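You operate a simulated robot arm through the tools that you are given. There is no shell and no other tool. Be economical: measure what you need, move in short steps, check, and stop when the job is done.

Carry out the task below with a simulated robot arm. There is one attempt and no reset: what you move stays moved.

JOB
Put one of the paper balls from the top of the long grey workbench on top of the black toner box there. Then take the crumpled blue sheet and leave it on the top of the chest. Then take the blue pass board and put it on the top of the long grey workbench. Then shut the sign bench drawer. Then open the teal bench drawer, take the yellow puck on the top of the cream work bench and put it away in the inside of the teal bench drawer, then shut the drawer. The order counts.

Only the result counts: the job must be done as asked and must still hold three seconds after the hand-in. Knocking over, shifting, dropping, spilling or breaking anything else fails it. Flat cloth is picked up by pressing the open fingertips on it (5 to 10 N) and closing them slowly along it; thin cloth reads only 2 to 8 mm in the jaws.

ROBOT AND FRAMES
A 7-joint arm with a fingered hand on a trunk, on a base that drives. Base frame: it is fixed to the floor where the robot stands at the start and does not move with it; the origin is under the middle of the robot, x ahead of it, y to its left, z up; the surface under the hand at the start is at about z = 840. Units: mm, degrees, N and s.
With the tool pointing down near the work surface it reaches from about 280 to 840 mm from the robot's upright axis, wherever it stands. Its first joint turns from -143.0 to 143.0 degrees. Places, roughly: blue pass board [1000, 4000, 750]; crumpled blue sheet (6x5x4 cm) [1000, 1100, 900]; inside of the teal bench drawer [-7000, -3100, 700]; paper ball (4x4x3 cm) [800, -200, 900]; sign bench drawer [-9100, -1100, 700]; teal bench drawer [-7000, -3000, 700]; toner box [1000, 500, 1000]; top of the chest [1000, 4200, 900]; top of the long grey workbench [800, 800, 800]; yellow puck (5x5x3 cm) [-7700, -3400, 900]. Payload 3 kg.
Tool frame: the origin (TCP) lies between the finger pads and is the grasp point; the fingertips stand 26 mm ahead of it; z points along the fingers, y is the line along which they close. Largest opening 148 mm; the body of the gripper starts 73 mm behind the TCP. The gripper is a hand of 3 fingers: y runs from the thumb to the fingers, the wrist lies at [0, 0, -229] in the tool frame, and closing takes about 1.5 s.
Orientation is that of the tool frame in the base frame, as a unit quaternion [x, y, z, w]. With the fingers straight down and closing along the base's y, the tool's x points along the base's -x, its y along +y and its z along -z.

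CONTROLS
- The arm moves only by the tool send_rows. Its argument "targets" is a list of rows, each a list of 2 entries, a list of its own where there are three numbers: the shift along the base's x, y, z in units of 250 mm (1.0 is 250 mm), then the turn, a rotation vector about the base's x, y, z in units of 180 degrees (1.0 is 180 degrees). In form: [[[x, y, z], [ax, ay, az]], ...]. A call has 1 to 12 rows; each row is the pose to reach, as a shift and turn from the pose commanded when the call began. "grip" is the opening, from 0 (shut) to 1 (fully open), set as the call begins (left out, the last holds). A call with a number of a shift or a turn outside -1 to 1 is refused whole. Rows are played at 5 a second. More than 50 mm and 8.6 degrees between two rows, or a gripper value outside its range, and nothing of the call is played. Where a pose cannot be reached the arm comes as near as it can. A force on the tool above 40 N (or 10 N above the force at the start of the call, whichever is more), or a blocked arm, ends the call early, and 0.2 s more pass. The fingers move at their own pace (about 153 mm/s each) and stop on an object; they squeeze with about 33 N. The grip force told is the motor's: it shows also when the fingers shut on nothing. Time passes only in rows, and 0.2 s behind the last, so rows that repeat a pose let the fingers close. The reply holds the time, the measured pose of the TCP, the force on the tool along the base axes, the opening and the grip force, in the units named above and with some noise, with the torque about the TCP (base axes, N m) and any sound that the robot's microphone picked up.
- Cameras (640 x 400 px; columns grow to the right, rows downward): "scene" is now at [138.3, 26.1, 1872.9]; the picture's right is [0.39, -0.92, 0.00], its down [-0.82, -0.35, -0.45] and it looks along [0.41, 0.17, -0.89] (base axes); focal length 287 px, centre (320, 200). "wrist" rides on the gripper at [68, -39, -90] in the tool frame; the picture's right is [0.50, 0.87, 0.00], its down [-0.66, 0.38, -0.65] and it looks along [-0.57, 0.33, 0.76] (tool axes); focal length 222 px, centre (320, 200). There is no depth. A picture from a camera that has moved, and an enlarged one, comes with that camera's place and axes in the base frame and with its lens.
- capture(camera): a new picture of that camera. The clock stands still meanwhile.
- lift_body(by): slides the trunk up (or, below 0, down) by that many mm; the arm and the scene camera ride with it, the base frame stays. It gives what a move gives, with no picture.
- drive_base(legs): drives the robot by 1 to 6 legs, each [ahead, left, turn to the left] in mm, mm and degrees, along the robot's own axes; the way and the turn of a leg run together, so that a leg with both is an arc; at most 1500 mm and 180 degrees a leg. The arm and the cameras ride along, it lands a little off, and it stops where it bumps. It gives what a move gives.
- set_fingers(finger1, finger2, thumb_bend): sets how far each is bent, from 0 (flat) to 100 (curled in); at 30 the hand is open as for a grip, at 70 the pads meet at the TCP. One left out holds its place. A second passes; each finger stops where it meets its share of the squeeze, and holds until it gets a number again. A gripper value or a shape takes the hand back. It gives what a move gives, with no picture; readings hold the bend of each and the force on the fingers (four entries, about 0 where the hand has none), thumb and palm.
- hand_shape(shape): the hand has 3 fingers and takes this shape, open, in about a second: jaw (thumb against the fingers, like two jaws); tri (thumb and two fingers); tip (a fingertip pinch); poke (one finger out to press); point (the index stretched); flat (the hand flat); cup (the hand cupped); fist (a fist). The gripper value then closes the fingers along that shape, each until it touches; the sizes above hold for jaw. It gives what a move gives, with no picture.
- aim_head(pan, tilt): turns the head with the scene camera to pan (to the left, within 86 degrees either way) and tilt (down, from -29 to 69), counted from straight ahead of the robot. It gives what a move gives.
- close_up(camera, box): a new picture of the part [left, top, right, bottom] of that camera's present view, enlarged. The clock stands still meanwhile.
- hand_in(): hands the job in; it is judged then, once.

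Go step by step. Nothing tells you exact positions but the pictures and the camera data: compare them with the known pose of the tool, close in by small moves and look again before you grip or let go. The budget is 175 turns and 138 pictures, counting those below and the enlarged ones. Unless the task says otherwise, let go and move clear before handing in, and close with one line.

The tools are called after "Call:" as name(argument=value, ...) on one line, values as JSON. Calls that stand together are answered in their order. send_rows: Moves the arm, as the interface text tells. Its arguments: {"type":"object","properties":{"targets":{"type":"array"},"grip":{"type":"number"}},"required":["targets"]} The other tools are called the same way: lift_body (by) slides the trunk up or down; hand_shape (shape) gives the hand a shape; set_fingers (finger1, finger2, thumb_bend) moves the fingers one by one; drive_base (legs) drives the base; aim_head (pan, tilt) turns the head that bears the scene camera; capture (camera) takes a picture; close_up (camera, box) takes an enlarged picture of a part of a camera's view; hand_in () hands the job in.

At the start:

```text
time_s: 0.0
tcp_pos: [636.9, 401.9, 1146.3]
orientation: [0.0, 1.0, 0.0, -0.001]
wrist_force: [-0.2, -0.3, 0.6]
ft_torque: [0.01, -0.02, 0.02]
width: 147.8
finger_force: 0.2
shape: jaw
bend: [30.0, 30.0, 30.0]
finger forces: [0.0, 0.1, 0.0, 0.1, 0.1, 0.0]
trunk travel left (down, up): [-825.0, 65.0]
robot x, y, heading: [3.5, -1.2, -0.2]
head pan, tilt: [22.9, 63.5]
```

scene: 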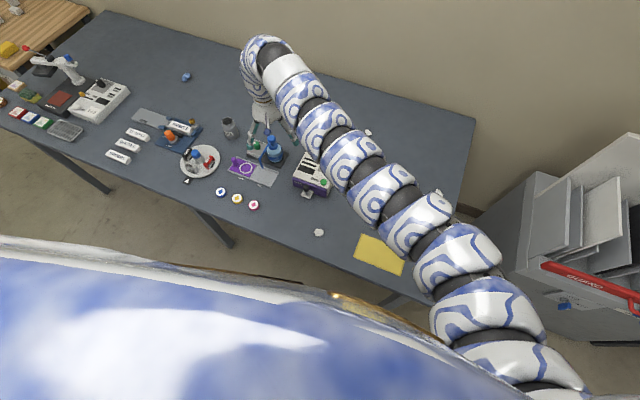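
wrist: 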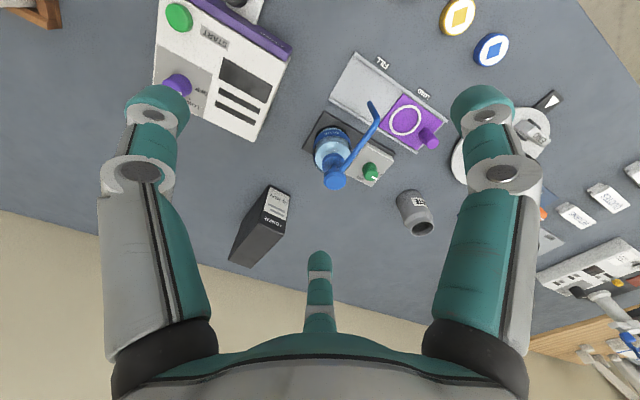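

The paper balls look to lie near (487,169), (833,-206) and (1016,156), and the toner box is the upright black box behind the dispenser. I'll take closer looks first.

Call:
close_up(camera="scene", box=[220, 100, 460, 250])

Call:
close_up(camera="wrist", box=[200, 150, 360, 280])

```text
2.67 times, centred on (340, 175) of scene
camera zoom: at [138.3, 26.1, 1872.9], right [0.39, -0.92, 0.0], down [-0.82, -0.35, -0.45], along [0.41, 0.17, -0.89], focal length 766 px, centre (267, 267)
```

zoom: 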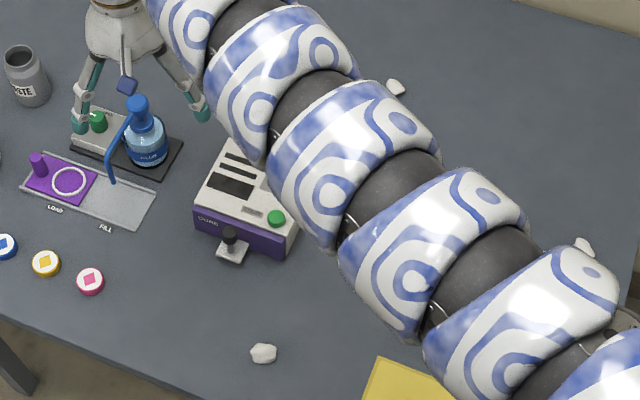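

```text
3.08 times, centred on (280, 215) of wrist
camera zoom: at [568.7, 364.0, 1238.0], right [-0.5, 0.87, 0.0], down [0.66, 0.38, 0.65], along [0.57, 0.33, -0.76], focal length 684 px, centre (443, 154)
```

zoom: 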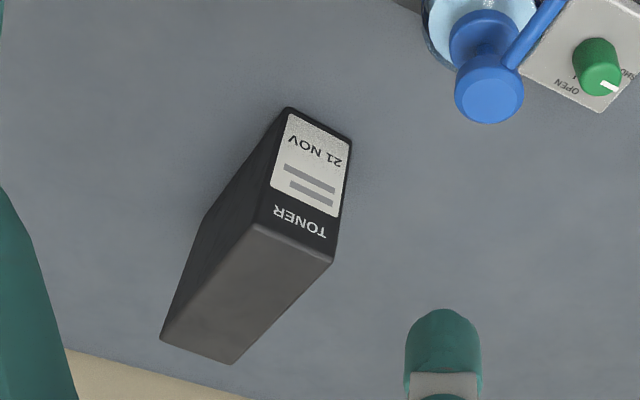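

The toner box top comes out at about (962,436), z≈955, roughly 56 × 145 mm. I'll move the hand above the nearest paper ball, at about (487,169), then look.

Call:
send_rows(targets=[[[-0.12, -0.186, 0], [0, 0, 0]], [[-0.24, -0.372, 0], [0, 0, 0]], [[-0.36, -0.558, 0], [0, 0, 0]], [[-0.48, -0.744, 0], [0, 0, 0]], [[-0.6, -0.93, 0], [0, 0, 0]], [[-0.6, -0.93, -0.2], [0, 0, 0]], [[-0.6, -0.93, -0.4], [0, 0, 0]], [[-0.6, -0.93, -0.6], [0, 0, 0]], [[-0.6, -0.93, -0.7], [0, 0, 0]]], grip=0.7)

Call:
capture(camera="wrist")

Call:
capture(camera="scene")

```text
refused: row 1 steps farther than a row can; nothing moved
```

```text
133 pictures are left
camera wrist: at [568.7, 364.0, 1238.0], right [-0.5, 0.87, 0.0], down [0.66, 0.38, 0.65], along [0.57, 0.33, -0.76], focal length 222 px, centre (320, 200)
```

wrist: 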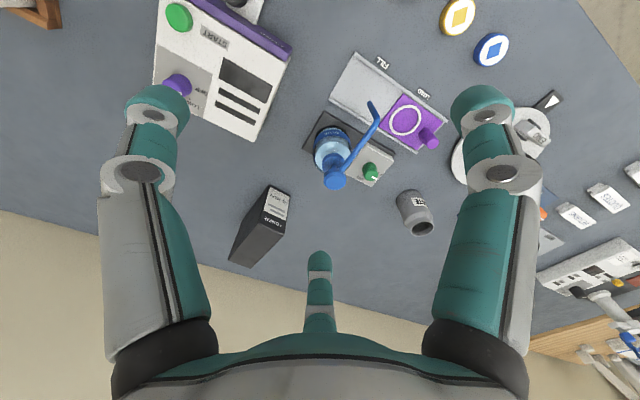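

```text
132 pictures are left
camera scene: at [138.3, 26.1, 1872.9], right [0.39, -0.92, 0.0], down [-0.82, -0.35, -0.45], along [0.41, 0.17, -0.89], focal length 287 px, centre (320, 200)
```

scene: 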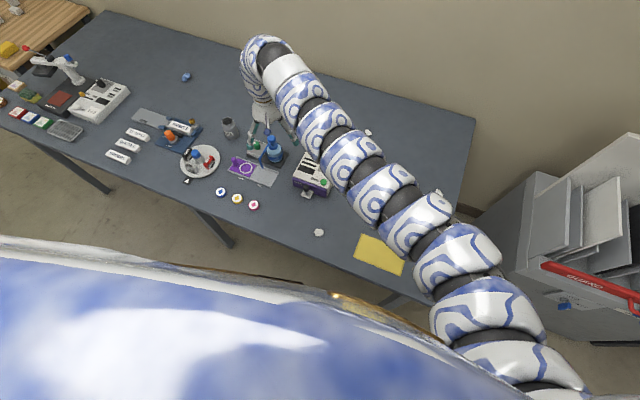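

The first step was 55 mm, over the 50 mm limit. I'll use smaller steps.

Call:
send_rows(targets=[[[-0.1, -0.155, 0], [0, 0, 0]], [[-0.2, -0.31, 0], [0, 0, 0]], [[-0.3, -0.465, 0], [0, 0, 0]], [[-0.4, -0.62, 0], [0, 0, 0]], [[-0.5, -0.775, 0], [0, 0, 0]], [[-0.6, -0.93, 0], [0, 0, 0]], [[-0.6, -0.93, -0.19], [0, 0, 0]], [[-0.6, -0.93, -0.38], [0, 0, 0]], [[-0.6, -0.93, -0.57], [0, 0, 0]], [[-0.6, -0.93, -0.7], [0, 0, 0]]], grip=0.7)

Call:
capture(camera="wrist")

Call:
capture(camera="scene")

```text
time_s: 2.2
tcp_pos: [488.6, 171.3, 972.4]
orientation: [-0.001, 1.0, 0.0, -0.002]
wrist_force: [-0.1, 0.2, 0.4]
ft_torque: [0.03, 0.0, -0.02]
width: 103.7
finger_force: 0.0
shape: jaw
bend: [28.0, 28.0, 74.0]
finger forces: [0.1, 0.0, 0.0, 0.1, 0.0, 0.0]
out of reach, approached as far as the arm can: row 3, 4, 5, 6
trunk travel left (down, up): [-825.0, 65.0]
robot x, y, heading: [3.7, -3.5, -0.1]
head pan, tilt: [22.9, 63.5]
```

```text
131 pictures are left
camera wrist: at [420.5, 131.6, 1062.4], right [-0.5, 0.87, 0.0], down [0.66, 0.38, 0.65], along [0.56, 0.33, -0.76], focal length 222 px, centre (320, 200)
```

wrist: 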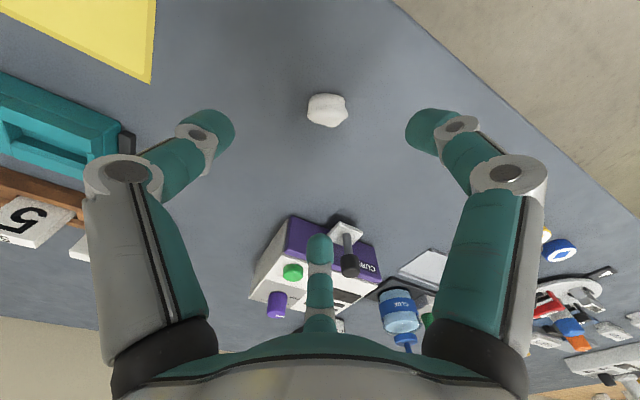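

```text
130 pictures are left
camera scene: at [139.2, 25.3, 1872.8], right [0.39, -0.92, 0.0], down [-0.82, -0.35, -0.45], along [0.41, 0.17, -0.9], focal length 287 px, centre (320, 200)
```

scene: 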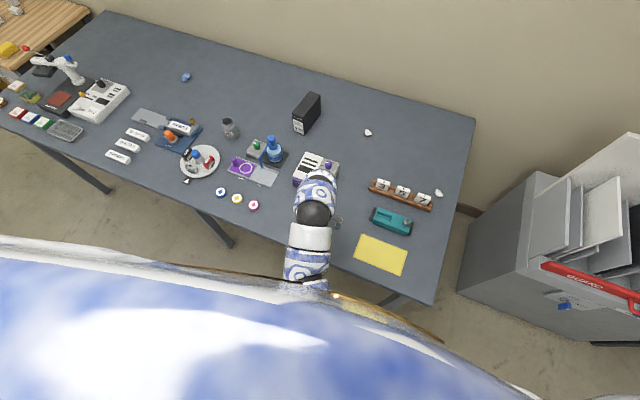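

The ball is at about (476,172), and the hand is roughly above it. I'll shift 12 mm, go down and close gently.

Call:
send_rows(targets=[[[-0.05, 0.0, -0.15], [0, 0, 0]], [[-0.05, 0.0, -0.28], [0, 0, 0]], [[-0.05, 0.0, -0.37], [0, 0, 0]], [[-0.05, 0.0, -0.41], [0, 0, 0]], [[-0.05, 0.0, -0.41], [0, 0, 0]]], grip=0.7)

Call:
capture(camera="wrist")

```text
time_s: 3.4
tcp_pos: [474.3, 169.9, 870.1]
orientation: [-0.001, 1.0, 0.0, 0.0]
wrist_force: [-0.5, 0.4, 0.6]
ft_torque: [0.02, -0.01, 0.01]
width: 103.7
finger_force: 0.0
shape: jaw
bend: [28.0, 28.0, 74.0]
finger forces: [0.0, 0.0, 0.0, 0.0, 0.1, 0.0]
trunk travel left (down, up): [-825.0, 65.0]
robot x, y, heading: [-0.0, 1.7, -0.0]
head pan, tilt: [22.9, 63.5]
```

```text
129 pictures are left
camera wrist: at [406.9, 131.7, 960.6], right [-0.5, 0.87, 0.0], down [0.66, 0.38, 0.65], along [0.57, 0.33, -0.76], focal length 222 px, centre (320, 200)
```

wrist: 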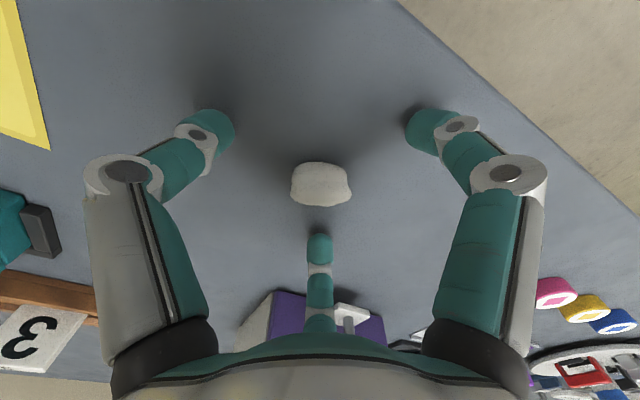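

The ball is centred between the fingers. I'll go 5 mm lower and close.

Call:
send_rows(targets=[[[0, 0.0, -0.02], [0, 0, 0]], [[0, 0.0, -0.02], [0, 0, 0]], [[0, 0.0, -0.02], [0, 0, 0]], [[0, 0.0, -0.02], [0, 0, 0]], [[0, 0.0, -0.02], [0, 0, 0]], [[0, 0.0, -0.02], [0, 0, 0]], [[0, 0.0, -0.02], [0, 0, 0]], [[0, 0.0, -0.02], [0, 0, 0]]], grip=0.1)

Call:
capture(camera="wrist")

```text
time_s: 5.2
tcp_pos: [474.7, 170.0, 866.3]
orientation: [0.0, 1.0, 0.0, 0.0]
wrist_force: [0.0, 0.2, 0.2]
ft_torque: [-0.03, -0.03, -0.03]
width: 32.5
finger_force: 32.9
shape: jaw
bend: [78.0, 78.0, 71.0]
finger forces: [25.1, 29.0, 0.0, 0.0, 28.7, 0.0]
trunk travel left (down, up): [-825.0, 65.0]
robot x, y, heading: [0.4, 1.7, 0.1]
head pan, tilt: [22.9, 63.5]
```

```text
128 pictures are left
camera wrist: at [407.3, 131.8, 955.5], right [-0.5, 0.87, 0.0], down [0.66, 0.38, 0.65], along [0.57, 0.33, -0.76], focal length 222 px, centre (320, 200)
```

wrist: 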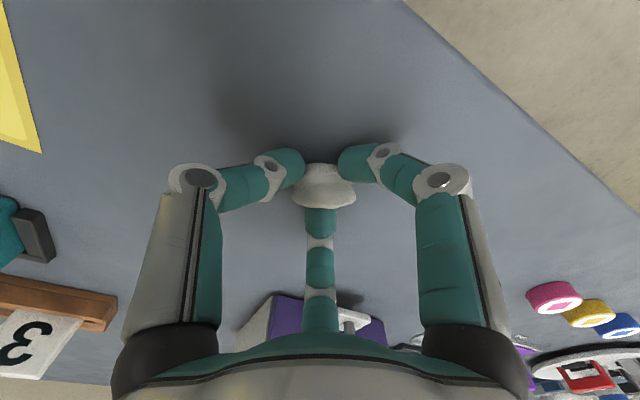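

The ball is gripped, 32 mm wide. I'll lift it and look straight down to judge the clearance between the robot and the table edge.

Call:
send_rows(targets=[[[0, 0, 0.19], [0, 0, 0]], [[0, 0, 0.38], [0, 0, 0]], [[0, 0, 0.57], [0, 0, 0]], [[0, 0, 0.76], [0, 0, 0]], [[0, 0, 0.95], [0, 0, 0]]])

Call:
aim_head(pan=0, tilt=69)

Call:
capture(camera="scene")

```text
time_s: 6.4
tcp_pos: [475.1, 170.2, 1102.5]
orientation: [0.0, 1.0, 0.001, 0.0]
wrist_force: [-0.4, 0.0, -0.2]
ft_torque: [0.01, -0.02, 0.01]
width: 32.4
finger_force: 32.6
shape: jaw
bend: [78.0, 78.0, 71.0]
finger forces: [25.0, 30.0, 0.0, 0.0, 27.8, 0.0]
trunk travel left (down, up): [-825.0, 65.0]
robot x, y, heading: [-3.1, 2.0, 0.1]
head pan, tilt: [22.9, 63.5]
```

```text
time_s: 7.3
tcp_pos: [475.2, 169.5, 1102.9]
orientation: [0.0, 1.0, 0.0, 0.0]
wrist_force: [0.1, -1.3, 0.2]
ft_torque: [-0.03, -0.02, -0.01]
width: 32.2
finger_force: 33.0
shape: jaw
bend: [78.0, 78.0, 71.0]
finger forces: [24.9, 29.9, 0.1, 0.0, 27.8, 0.0]
trunk travel left (down, up): [-825.0, 65.0]
robot x, y, heading: [1.2, 3.0, -0.4]
head pan, tilt: [0.0, 68.8]
```

```text
127 pictures are left
camera scene: at [136.6, 1.7, 1867.4], right [0.0, -1.0, 0.0], down [-0.93, 0.0, -0.36], along [0.36, 0.0, -0.93], focal length 287 px, centre (320, 200)
```

scene: 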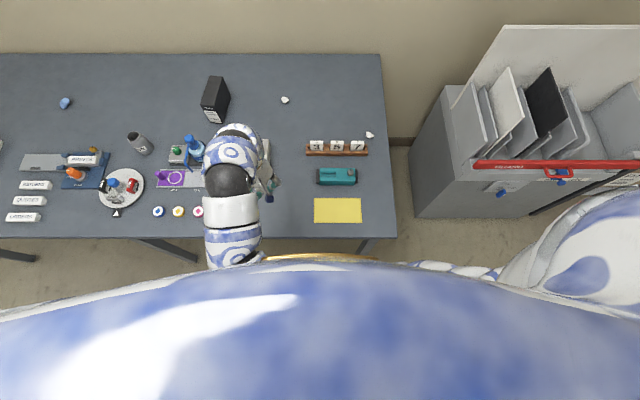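

The table front edge is at x≈386 and the chest front at about x≈200–290. I'll drive left 430, then ahead 120, with the hand held high.

Call:
drive_base(legs=[[0, 430, 0], [120, 0, 0]])

Call:
capture(camera="scene")

Call:
capture(camera="wrist")

```text
time_s: 10.7
tcp_pos: [597.3, 597.5, 1100.1]
orientation: [0.002, 1.0, 0.0, -0.001]
wrist_force: [-0.1, 0.7, 0.6]
ft_torque: [-0.02, 0.06, 0.01]
width: 32.5
finger_force: 32.9
shape: jaw
bend: [78.0, 78.0, 71.0]
finger forces: [24.9, 30.0, 0.2, 0.0, 27.8, 0.0]
trunk travel left (down, up): [-825.0, 65.0]
robot x, y, heading: [120.5, 429.6, 0.2]
head pan, tilt: [0.0, 68.8]
```

```text
126 pictures are left
camera scene: at [258.8, 429.8, 1867.2], right [0.0, -1.0, 0.0], down [-0.93, 0.0, -0.36], along [0.36, 0.0, -0.93], focal length 287 px, centre (320, 200)
```

scene: 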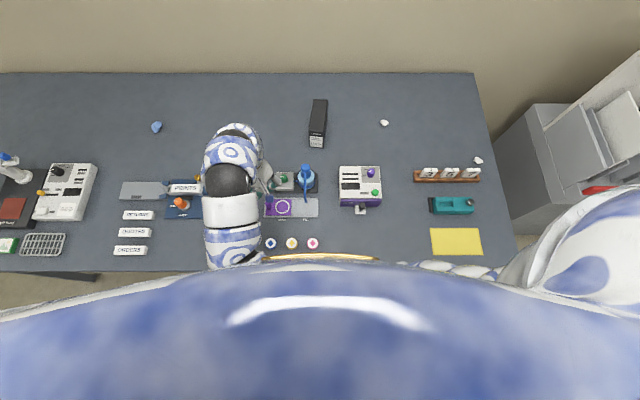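

```text
125 pictures are left
camera wrist: at [528.9, 558.9, 1191.5], right [-0.5, 0.87, 0.0], down [0.66, 0.38, 0.65], along [0.57, 0.33, -0.76], focal length 222 px, centre (320, 200)
```

wrist: 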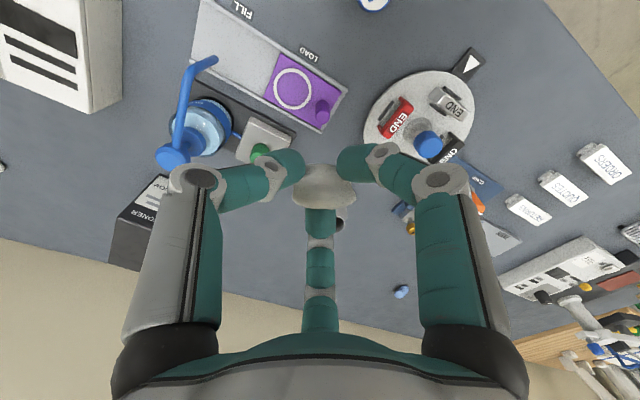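

The hand is clear of everything and the pump bottle top is only z≈970. I'll move over the toner box top in two steps.

Call:
send_rows(targets=[[[0.16, -0.08, 0], [0, 0, 0]], [[0.32, -0.16, 0], [0, 0, 0]], [[0.48, -0.24, 0], [0, 0, 0]], [[0.64, -0.32, 0], [0, 0, 0]], [[0.8, -0.4, 0], [0, 0, 0]], [[0.96, -0.48, 0], [0, 0, 0]]])

Call:
send_rows(targets=[[[0.15, -0.05, 0], [0, 0, 0]], [[0.3, -0.1, 0], [0, 0, 0]], [[0.42, -0.16, 0], [0, 0, 0]], [[0.42, -0.16, -0.16], [0, 0, 0]], [[0.42, -0.16, -0.32], [0, 0, 0]]])

Call:
capture(camera="scene")

Call:
capture(camera="wrist")

```text
time_s: 12.1
tcp_pos: [838.8, 475.4, 1102.0]
orientation: [0.001, 1.0, 0.0, -0.001]
wrist_force: [0.2, 0.1, 0.4]
ft_torque: [0.0, 0.03, 0.02]
width: 32.0
finger_force: 33.1
shape: jaw
bend: [78.0, 78.0, 71.0]
finger forces: [24.9, 29.9, 0.1, 0.0, 27.4, 0.0]
trunk travel left (down, up): [-825.0, 65.0]
robot x, y, heading: [124.2, 428.5, -0.1]
head pan, tilt: [0.0, 68.8]
```

```text
time_s: 13.3
tcp_pos: [941.3, 436.4, 1020.6]
orientation: [0.0, 1.0, 0.001, 0.0]
wrist_force: [-0.4, -0.7, -1.4]
ft_torque: [-0.01, 0.01, 0.02]
width: 31.9
finger_force: 33.7
shape: jaw
bend: [78.0, 78.0, 71.0]
finger forces: [24.8, 29.9, 0.0, 0.0, 27.2, 0.0]
trunk travel left (down, up): [-825.0, 65.0]
robot x, y, heading: [121.4, 430.0, -0.3]
head pan, tilt: [0.0, 68.8]
```

```text
124 pictures are left
camera scene: at [257.3, 428.9, 1867.3], right [0.0, -1.0, 0.0], down [-0.93, 0.0, -0.36], along [0.36, 0.0, -0.93], focal length 287 px, centre (320, 200)
```

scene: 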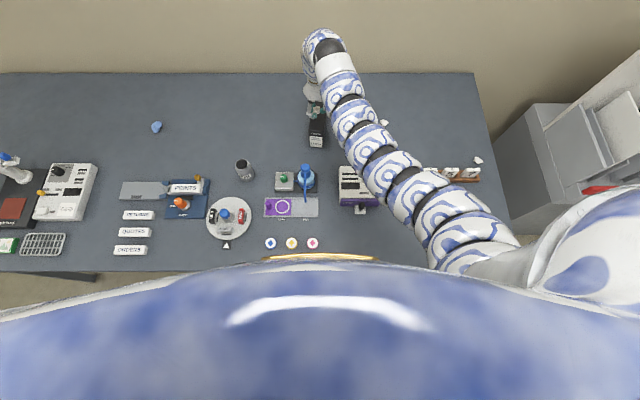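

```text
123 pictures are left
camera wrist: at [872.8, 399.0, 1110.3], right [-0.5, 0.87, 0.0], down [0.66, 0.38, 0.65], along [0.57, 0.33, -0.76], focal length 222 px, centre (320, 200)
```

wrist: 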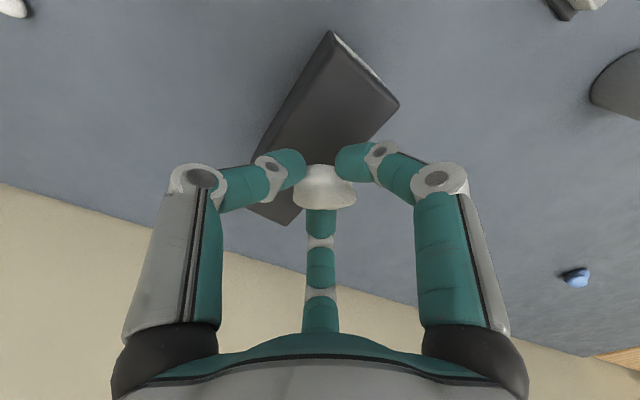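

The ball is over the box centre. I'll lower it to just above the top while watching the force.

Call:
send_rows(targets=[[[0.03, 0, -0.08], [0, 0, 0]], [[0.03, 0, -0.128], [0, 0, 0]], [[0.03, 0, -0.14], [0, 0, 0]], [[0.03, 0, -0.148], [0, 0, 0]], [[0.03, 0, -0.148], [0, 0, 0]]])

Call:
capture(camera="wrist")

```text
time_s: 14.5
tcp_pos: [948.5, 437.0, 986.1]
orientation: [0.001, 1.0, 0.0, 0.0]
wrist_force: [0.1, 0.1, 0.0]
ft_torque: [-0.01, 0.03, 0.05]
width: 31.7
finger_force: 33.1
shape: jaw
bend: [78.0, 78.0, 71.0]
finger forces: [24.7, 29.9, 0.0, 0.1, 27.1, 0.1]
trunk travel left (down, up): [-825.0, 65.0]
robot x, y, heading: [119.9, 427.7, 0.0]
head pan, tilt: [0.0, 68.8]
```

```text
122 pictures are left
camera wrist: at [880.2, 398.8, 1075.5], right [-0.5, 0.87, 0.0], down [0.66, 0.38, 0.65], along [0.57, 0.33, -0.76], focal length 222 px, centre (320, 200)
```

wrist: 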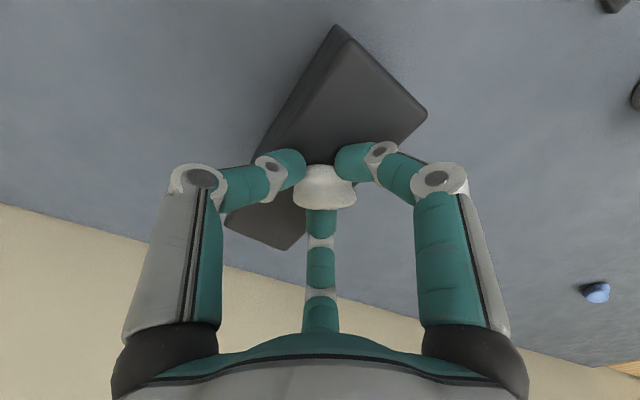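

No contact yet. I'll lower in small steps.

Call:
send_rows(targets=[[[0, 0, -0.008], [0, 0, 0]], [[0, 0, -0.014], [0, 0, 0]], [[0, 0, -0.014], [0, 0, 0]]])

```text
time_s: 15.3
tcp_pos: [947.7, 436.9, 984.6]
orientation: [0.0, 1.0, 0.001, 0.002]
wrist_force: [3.7, -1.9, 23.3]
ft_torque: [-0.19, -0.26, 0.04]
width: 32.4
finger_force: 32.9
shape: jaw
bend: [78.0, 78.0, 71.0]
finger forces: [25.1, 39.8, 0.1, 0.0, 41.7, 0.0]
trunk travel left (down, up): [-825.0, 65.0]
robot x, y, heading: [117.6, 426.9, -0.1]
head pan, tilt: [0.0, 68.8]
```

Contact: the ball is on the box. I'll ease up 2 mm and open slightly.

Call:
send_rows(targets=[[[0, 0, 0.009], [0, 0, 0]], [[0, 0, 0.009], [0, 0, 0]]])

Call:
send_rows(targets=[[[0, 0, 0], [0, 0, 0]], [[0, 0, 0], [0, 0, 0]], [[0, 0, 0], [0, 0, 0]], [[0, 0, 0], [0, 0, 0]]], grip=0.5)

Call:
capture(camera="wrist")

```text
time_s: 15.9
tcp_pos: [946.3, 438.4, 984.5]
orientation: [0.001, 1.0, 0.0, 0.001]
wrist_force: [2.6, -0.9, 17.6]
ft_torque: [-0.12, -0.21, -0.04]
width: 32.0
finger_force: 32.8
shape: jaw
bend: [78.0, 78.0, 71.0]
finger forces: [24.9, 40.5, 0.1, 0.0, 38.5, 0.0]
trunk travel left (down, up): [-825.0, 65.0]
robot x, y, heading: [122.0, 427.4, -0.2]
head pan, tilt: [0.0, 68.8]
```

```text
time_s: 16.9
tcp_pos: [947.2, 437.5, 983.6]
orientation: [0.001, 1.0, 0.0, 0.002]
wrist_force: [-1.0, -1.7, 15.7]
ft_torque: [0.26, 0.03, -0.02]
width: 68.6
finger_force: 0.2
shape: jaw
bend: [80.0, 80.0, 70.0]
finger forces: [8.2, 7.3, 0.0, 0.0, 0.0, 0.0]
trunk travel left (down, up): [-825.0, 65.0]
robot x, y, heading: [120.3, 427.2, 0.1]
head pan, tilt: [0.0, 68.8]
```

```text
121 pictures are left
camera wrist: at [878.7, 399.0, 1074.9], right [-0.5, 0.87, 0.0], down [0.66, 0.38, 0.65], along [0.57, 0.33, -0.76], focal length 222 px, centre (320, 200)
```

wrist: 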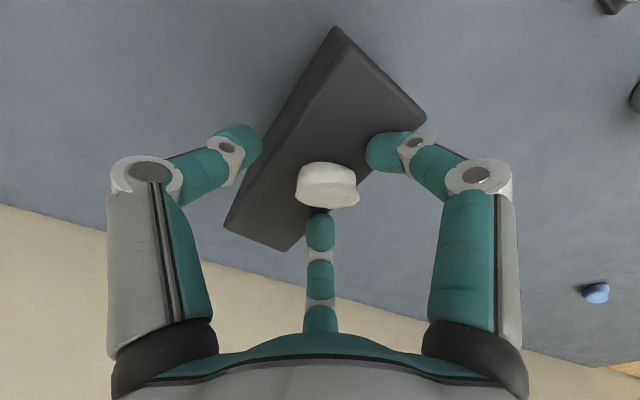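

The ball rests on the box. I'll lift straight up clear and look.

Call:
send_rows(targets=[[[0, 0, 0.03], [0, 0, 0]], [[0, 0, 0.1], [0, 0, 0]], [[0, 0, 0.25], [0, 0, 0]], [[0, 0, 0.43], [0, 0, 0]], [[0, 0, 0.6], [0, 0, 0]]])

Call:
capture(camera="wrist")

```text
time_s: 18.1
tcp_pos: [947.4, 437.8, 1133.2]
orientation: [0.0, 1.0, 0.0, 0.0]
wrist_force: [-0.8, 0.1, -0.2]
ft_torque: [-0.01, -0.02, 0.01]
width: 73.7
finger_force: 0.0
shape: jaw
bend: [36.0, 36.0, 70.0]
finger forces: [0.1, 0.0, 0.0, 0.0, 0.0, 0.0]
trunk travel left (down, up): [-825.0, 65.0]
robot x, y, heading: [122.2, 427.3, -0.3]
head pan, tilt: [0.0, 68.8]
```

```text
120 pictures are left
camera wrist: at [879.1, 399.8, 1222.9], right [-0.5, 0.87, 0.0], down [0.66, 0.38, 0.65], along [0.57, 0.33, -0.76], focal length 222 px, centre (320, 200)
```

wrist: 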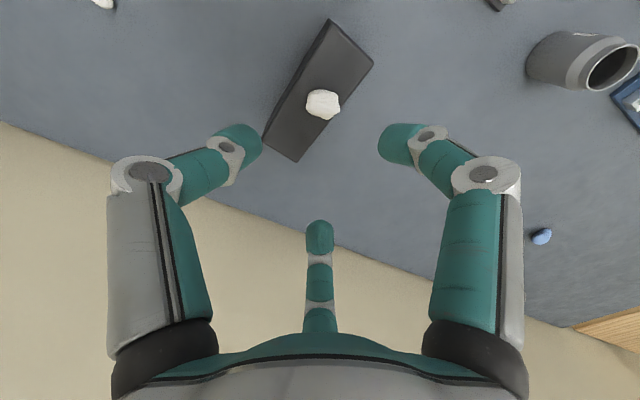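

The ball sits on the box top. The blue sheet is at about (980,1113), so next I'll drive left 675 with the hand high and look.

Call:
drive_base(legs=[[0, 675, 0]])

Call:
capture(camera="scene")

Call:
capture(camera="wrist")

```text
time_s: 21.9
tcp_pos: [943.8, 1132.7, 1132.0]
orientation: [-0.006, 1.0, 0.0, 0.0]
wrist_force: [-0.9, 0.4, -1.3]
ft_torque: [-0.01, 0.02, 0.03]
width: 73.5
finger_force: 0.0
shape: jaw
bend: [36.0, 36.0, 70.0]
finger forces: [0.0, 0.0, 0.0, 0.0, 0.0, 0.1]
trunk travel left (down, up): [-825.0, 65.0]
robot x, y, heading: [112.6, 1115.3, 0.8]
head pan, tilt: [0.0, 68.8]
```

```text
119 pictures are left
camera scene: at [252.4, 1114.1, 1867.4], right [0.01, -1.0, 0.0], down [-0.93, -0.01, -0.36], along [0.36, 0.0, -0.93], focal length 287 px, centre (320, 200)
```

scene: 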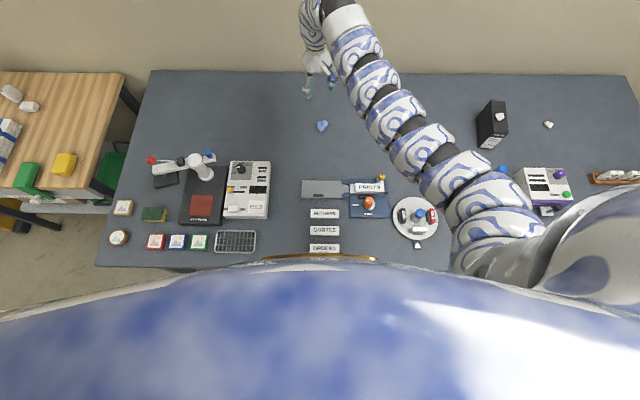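

```text
118 pictures are left
camera wrist: at [875.6, 1093.0, 1222.6], right [-0.51, 0.86, 0.0], down [0.65, 0.39, 0.65], along [0.56, 0.33, -0.76], focal length 222 px, centre (320, 200)
```

wrist: 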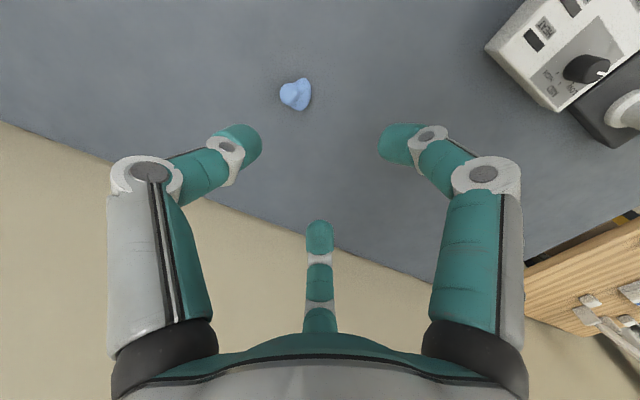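

The sheet lies at about (977,1108). That is just beyond the straight-down reach, so I'll tilt the fingers forward about 20° while moving over it and partly down.

Call:
send_rows(targets=[[[0.03, -0.02, -0.1], [0, -0.028, 0]], [[0.06, -0.04, -0.2], [0, -0.056, 0]], [[0.09, -0.07, -0.3], [0, -0.083, 0]], [[0.13, -0.1, -0.4], [0, -0.111, 0]], [[0.13, -0.1, -0.55], [0, -0.111, 0]], [[0.13, -0.1, -0.7], [0, -0.111, 0]]], grip=0.7)

Call:
capture(camera="wrist")

Call:
capture(camera="scene")

```text
time_s: 23.3
tcp_pos: [977.1, 1105.5, 955.7]
orientation: [-0.005, 0.985, -0.002, 0.173]
wrist_force: [0.6, 0.3, 0.9]
ft_torque: [-0.02, -0.01, -0.02]
width: 103.4
finger_force: 0.2
shape: jaw
bend: [28.0, 28.0, 74.0]
finger forces: [0.0, 0.0, 0.0, 0.0, 0.1, 0.1]
trunk travel left (down, up): [-825.0, 65.0]
robot x, y, heading: [119.3, 1108.9, 0.4]
head pan, tilt: [0.0, 68.8]
```

```text
117 pictures are left
camera wrist: at [882.1, 1065.9, 1017.8], right [-0.48, 0.86, -0.18], down [0.39, 0.39, 0.84], along [0.79, 0.33, -0.52], focal length 222 px, centre (320, 200)
```

wrist: 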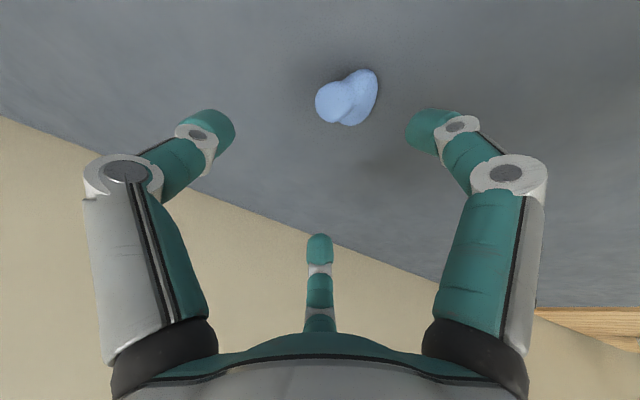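

```text
116 pictures are left
camera scene: at [252.8, 1113.4, 1867.4], right [0.01, -1.0, 0.0], down [-0.93, -0.01, -0.36], along [0.36, 0.0, -0.93], focal length 287 px, centre (320, 200)
```

scene: 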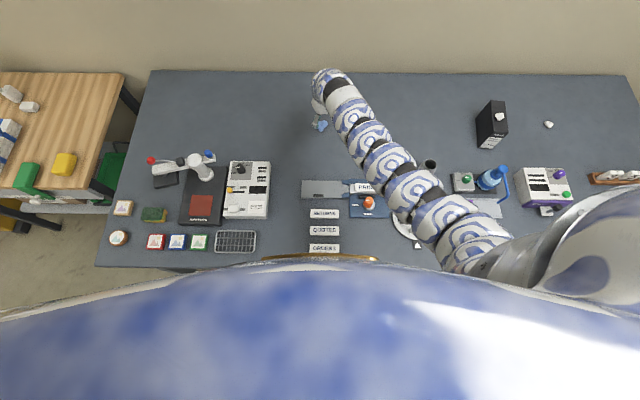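

The sheet is directly below the TCP. I'll descend to z≈866 and check.

Call:
send_rows(targets=[[[0, 0.015, -0.15], [0, 0, 0]], [[0, 0.015, -0.27], [0, 0, 0]], [[0, 0.015, -0.32], [0, 0, 0]], [[0, 0.015, -0.355], [0, 0, 0]], [[0, 0.015, -0.355], [0, 0, 0]]])

Call:
capture(camera="wrist")

```text
time_s: 24.2
tcp_pos: [977.4, 1111.8, 879.2]
orientation: [-0.008, 0.984, -0.001, 0.178]
wrist_force: [-10.5, -0.1, 38.2]
ft_torque: [0.94, 2.05, 0.26]
width: 99.7
finger_force: 0.1
shape: jaw
bend: [20.0, 28.0, 74.0]
finger forces: [39.2, 0.1, 0.1, 0.0, 0.0, 0.0]
trunk travel left (down, up): [-825.0, 65.0]
robot x, y, heading: [116.1, 1109.2, 0.8]
head pan, tilt: [0.0, 68.8]
stopped in row 4: the force on the tool passed its limit at 45 N (the readings are from after the stop); the commanded pose is now the measured one
```

```text
115 pictures are left
camera wrist: at [882.6, 1072.5, 940.5], right [-0.48, 0.86, -0.18], down [0.38, 0.39, 0.84], along [0.79, 0.34, -0.51], focal length 222 px, centre (320, 200)
```

wrist: 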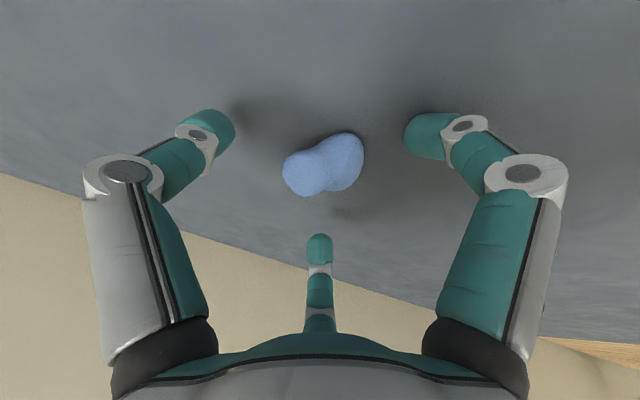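

One finger touched the table because of the tilt. I'll rise a bit, halve the tilt and try lower.

Call:
send_rows(targets=[[[0, -0.01, 0.03], [0, 0, 0]], [[0, -0.01, 0.03], [0, 0.03, 0]], [[-0.01, -0.01, 0.03], [0, 0.06, 0]], [[-0.01, -0.01, 0.0], [0, 0.06, 0]], [[-0.01, -0.01, -0.015], [0, 0.06, 0]], [[-0.01, -0.01, -0.015], [0, 0.06, 0]]])

Call:
capture(camera="wrist")

```text
time_s: 25.6
tcp_pos: [975.3, 1110.0, 872.9]
orientation: [-0.006, 0.996, 0.0, 0.084]
wrist_force: [-0.1, -1.0, 19.3]
ft_torque: [0.45, 1.0, 0.04]
width: 101.4
finger_force: 0.1
shape: jaw
bend: [25.0, 28.0, 74.0]
finger forces: [19.3, 0.1, 0.0, 0.0, 0.0, 0.0]
trunk travel left (down, up): [-825.0, 65.0]
robot x, y, heading: [116.6, 1110.1, 1.0]
head pan, tilt: [0.0, 68.8]
```

```text
114 pictures are left
camera wrist: at [893.3, 1069.1, 951.8], right [-0.51, 0.86, -0.08], down [0.53, 0.39, 0.75], along [0.68, 0.34, -0.65], focal length 222 px, centre (320, 200)
```

wrist: 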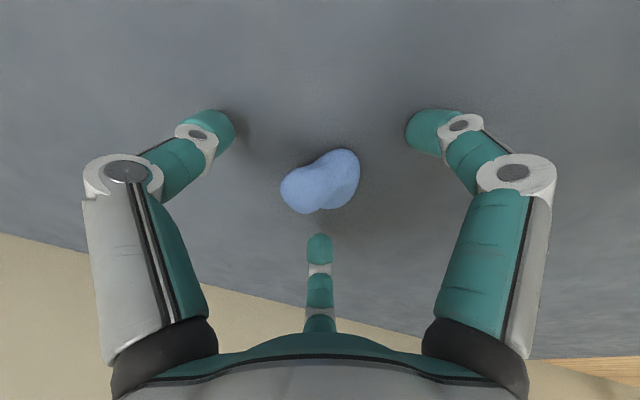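

The sheet is centred now. I'll rise 3 mm and close.

Call:
send_rows(targets=[[[0, 0, 0.012], [0, 0, 0]], [[0, 0, 0.012], [0, 0, 0]], [[0, 0, 0.012], [0, 0, 0]], [[0, 0, 0.012], [0, 0, 0]], [[0, 0, 0.012], [0, 0, 0]], [[0, 0, 0.012], [0, 0, 0]], [[0, 0, 0.012], [0, 0, 0]], [[0, 0, 0.012], [0, 0, 0]]], grip=0.0)

Call:
send_rows(targets=[[[0, 0, 0.19], [0, 0, 0]], [[0, 0, 0.38], [0, 0, 0]], [[0, 0, 0.57], [0, 0, 0]], [[0, 0, 0.76], [0, 0, 0]], [[0, 0, 0.95], [0, 0, 0]]])

Call:
capture(camera="wrist")

```text
time_s: 27.4
tcp_pos: [974.8, 1109.3, 874.3]
orientation: [-0.007, 0.997, 0.0, 0.082]
wrist_force: [-0.1, -0.7, 0.1]
ft_torque: [-0.04, 0.01, 0.01]
width: 10.9
finger_force: 32.3
shape: jaw
bend: [32.0, 70.0, 70.0]
finger forces: [27.6, 0.0, 0.0, 0.0, 0.1, 0.1]
trunk travel left (down, up): [-825.0, 65.0]
robot x, y, heading: [112.3, 1110.1, 0.7]
head pan, tilt: [0.0, 68.8]
```

```text
time_s: 28.6
tcp_pos: [973.6, 1109.3, 1112.6]
orientation: [-0.007, 0.997, -0.001, 0.081]
wrist_force: [0.0, 0.2, -0.6]
ft_torque: [-0.02, -0.01, 0.01]
width: 10.7
finger_force: 33.0
shape: jaw
bend: [32.0, 70.0, 70.0]
finger forces: [27.6, 0.0, 0.0, 0.0, 0.0, 0.0]
trunk travel left (down, up): [-825.0, 65.0]
robot x, y, heading: [120.8, 1110.2, 0.8]
head pan, tilt: [0.0, 68.8]
```

```text
113 pictures are left
camera wrist: at [893.5, 1069.9, 1190.6], right [-0.51, 0.86, -0.08], down [0.54, 0.39, 0.75], along [0.68, 0.34, -0.66], focal length 222 px, centre (320, 200)
```

wrist: 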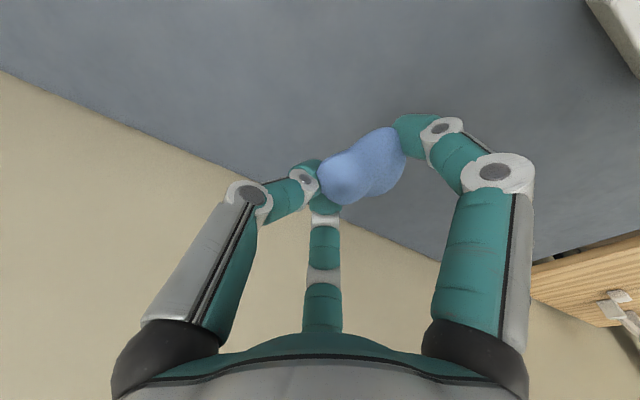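

The sheet is held. I'll back the robot off the table and look to the left for the chest and the pass board.

Call:
drive_base(legs=[[-400, 0, 0]])

Call:
aim_head(pan=60, tilt=20)

Call:
capture(camera="scene")

Call:
capture(camera="wrist")

```text
time_s: 31.1
tcp_pos: [574.4, 1103.0, 1112.7]
orientation: [-0.007, 0.997, 0.0, 0.082]
wrist_force: [0.0, 0.0, 0.0]
ft_torque: [0.01, 0.01, -0.02]
width: 10.8
finger_force: 33.2
shape: jaw
bend: [32.0, 70.0, 70.0]
finger forces: [27.6, 0.1, 0.0, 0.0, 0.0, 0.1]
trunk travel left (down, up): [-825.0, 65.0]
robot x, y, heading: [-285.3, 1106.5, 0.7]
head pan, tilt: [0.0, 68.8]
```

```text
time_s: 32.4
tcp_pos: [575.3, 1104.2, 1112.0]
orientation: [-0.007, 0.997, 0.0, 0.082]
wrist_force: [0.1, -0.5, -0.6]
ft_torque: [-0.03, 0.01, -0.02]
width: 10.5
finger_force: 33.2
shape: jaw
bend: [32.0, 70.0, 70.0]
finger forces: [27.6, 0.1, 0.0, 0.0, 0.0, 0.0]
trunk travel left (down, up): [-825.0, 65.0]
robot x, y, heading: [-285.6, 1106.9, 0.8]
head pan, tilt: [60.0, 20.0]
```

```text
112 pictures are left
camera scene: at [-158.8, 1188.7, 1934.9], right [0.87, -0.49, 0.0], down [-0.17, -0.3, -0.94], along [0.46, 0.82, -0.34], focal length 287 px, centre (320, 200)
```

scene: 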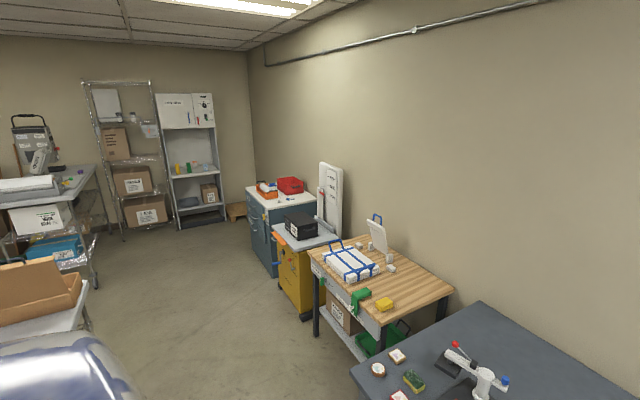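

```text
111 pictures are left
camera wrist: at [493.6, 1064.2, 1189.9], right [-0.5, 0.86, -0.08], down [0.54, 0.39, 0.75], along [0.68, 0.34, -0.65], focal length 222 px, centre (320, 200)
```

wrist: 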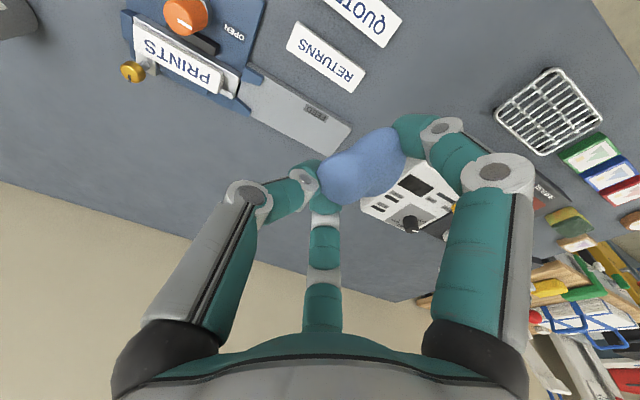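

The chest seems to be the blue-grey cabinet near y≈4200. I'll zoom in on it.

Call:
close_up(camera="scene", box=[230, 150, 370, 330])

```text
2.22 times, centred on (300, 240) of scene
camera zoom: at [-158.8, 1188.7, 1934.9], right [0.87, -0.49, 0.0], down [-0.17, -0.3, -0.94], along [0.46, 0.82, -0.34], focal length 638 px, centre (364, 111)
```

zoom: 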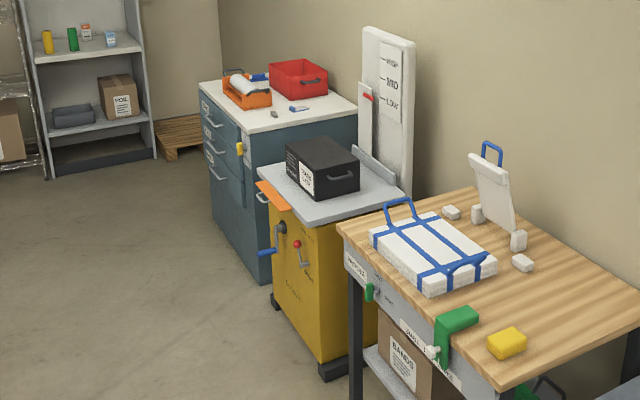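

The chest spans about x 655–1290, y 3664–4394, with its top near z 900. I'll drive left in steps with the hand high, staying clear of the furniture.

Call:
drive_base(legs=[[50, 0, -0.8], [0, 1400, 0], [0, 1300, 0]])

Call:
aim_head(pan=0, tilt=45)

Call:
capture(camera="scene")

Call:
capture(camera="wrist")

```text
time_s: 46.1
tcp_pos: [654.0, 3796.4, 1111.1]
orientation: [0.007, 0.997, -0.001, 0.083]
wrist_force: [-0.6, 0.7, 0.8]
ft_torque: [-0.02, -0.01, 0.01]
width: 10.8
finger_force: 33.6
shape: jaw
bend: [32.0, 70.0, 70.0]
finger forces: [27.6, 0.0, 0.0, 0.0, 0.0, 0.0]
trunk travel left (down, up): [-825.0, 65.0]
robot x, y, heading: [-207.2, 3822.4, -0.3]
head pan, tilt: [60.0, 20.0]
```

```text
time_s: 47.4
tcp_pos: [653.7, 3796.7, 1111.8]
orientation: [0.006, 0.997, -0.002, 0.082]
wrist_force: [0.3, 0.5, -0.3]
ft_torque: [-0.01, 0.02, 0.0]
width: 10.5
finger_force: 32.7
shape: jaw
bend: [32.0, 70.0, 70.0]
finger forces: [27.7, 0.0, 0.0, 0.0, 0.1, 0.0]
trunk travel left (down, up): [-825.0, 65.0]
robot x, y, heading: [-208.5, 3823.1, -0.6]
head pan, tilt: [0.0, 45.0]
```

```text
109 pictures are left
camera scene: at [-44.4, 3819.8, 1896.3], right [-0.01, -1.0, 0.0], down [-0.71, 0.01, -0.71], along [0.71, -0.01, -0.71], focal length 287 px, centre (320, 200)
```

scene: 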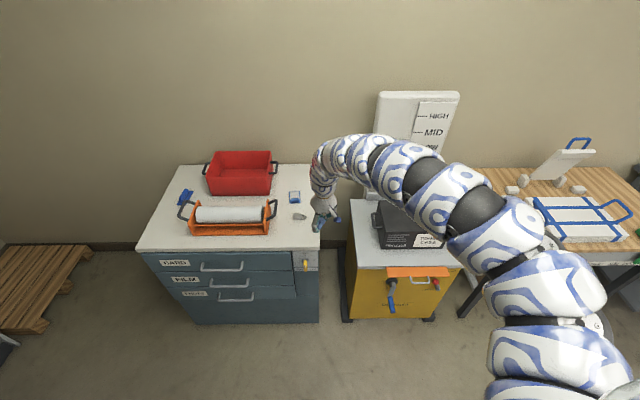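

```text
108 pictures are left
camera wrist: at [571.0, 3759.0, 1189.8], right [-0.48, 0.87, -0.08], down [0.55, 0.37, 0.75], along [0.69, 0.32, -0.65], focal length 222 px, centre (320, 200)
```

wrist: 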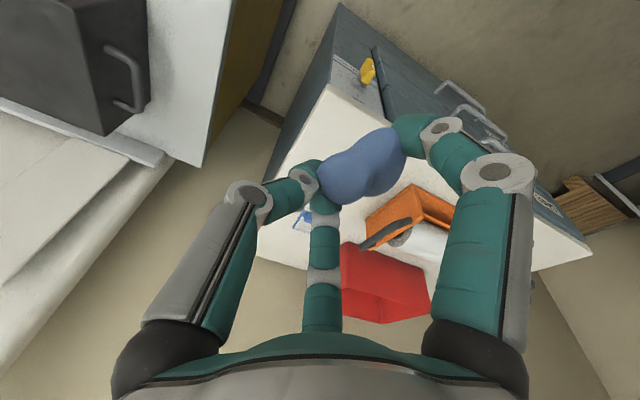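

The chest is in view with trays on top. I'll zoom in to find free space and the blue pass board.

Call:
close_up(camera="scene", box=[120, 130, 350, 330])

Call:
close_up(camera="wrist", box=[230, 20, 560, 260])

```text
2.00 times, centred on (235, 230) of scene
camera zoom: at [-44.4, 3819.8, 1896.3], right [-0.01, -1.0, 0.0], down [-0.71, 0.01, -0.71], along [0.71, -0.01, -0.71], focal length 574 px, centre (490, 140)
```

zoom: 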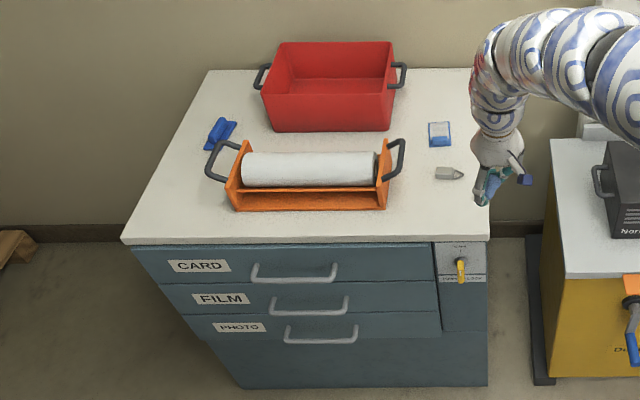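

```text
1.67 times, centred on (395, 140) of wrist
camera zoom: at [571.0, 3759.0, 1189.8], right [-0.48, 0.87, -0.08], down [0.55, 0.37, 0.75], along [0.69, 0.32, -0.65], focal length 370 px, centre (195, 300)
```

zoom: 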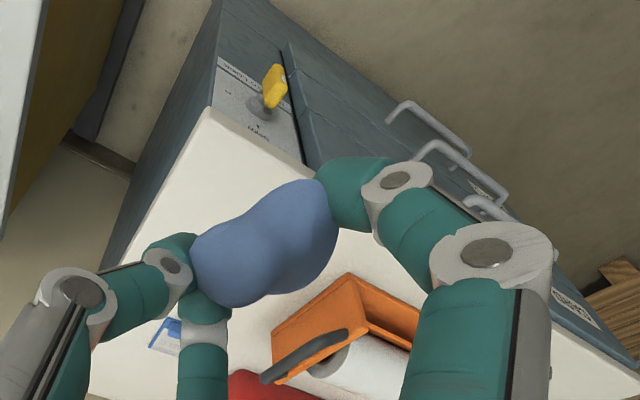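

The chest top measures about z≈861, x from 690, y 3812–4615. I'll zoom in on the small items on top to identify the pass board.

Call:
close_up(camera="scene", box=[265, 175, 325, 225])

Call:
close_up(camera="scene", box=[165, 175, 225, 225])

Call:
close_up(camera="scene", box=[280, 230, 360, 330])

```text
8.00 times, centred on (295, 200) of scene
camera zoom: at [-44.4, 3819.8, 1896.3], right [-0.01, -1.0, 0.0], down [-0.71, 0.01, -0.71], along [0.71, -0.01, -0.71], focal length 2298 px, centre (520, 200)
```

zoom: 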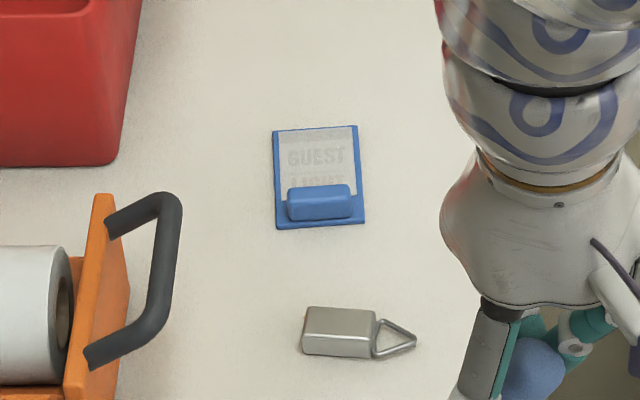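

```text
8.00 times, centred on (195, 200) of scene
camera zoom: at [-44.4, 3819.8, 1896.3], right [-0.01, -1.0, 0.0], down [-0.71, 0.01, -0.71], along [0.71, -0.01, -0.71], focal length 2298 px, centre (1320, 200)
```

zoom: 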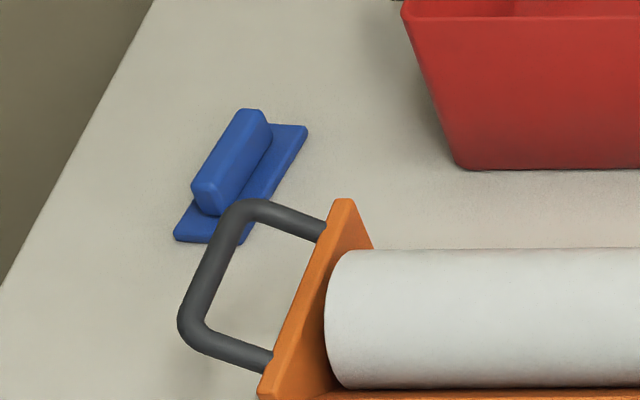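

```text
4.00 times, centred on (320, 280) of scene
camera zoom: at [-44.4, 3819.8, 1896.3], right [-0.01, -1.0, 0.0], down [-0.71, 0.01, -0.71], along [0.71, -0.01, -0.71], focal length 1149 px, centre (320, -120)
```

zoom: 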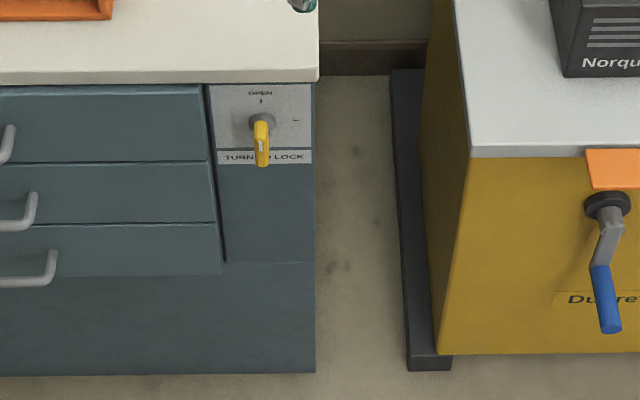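

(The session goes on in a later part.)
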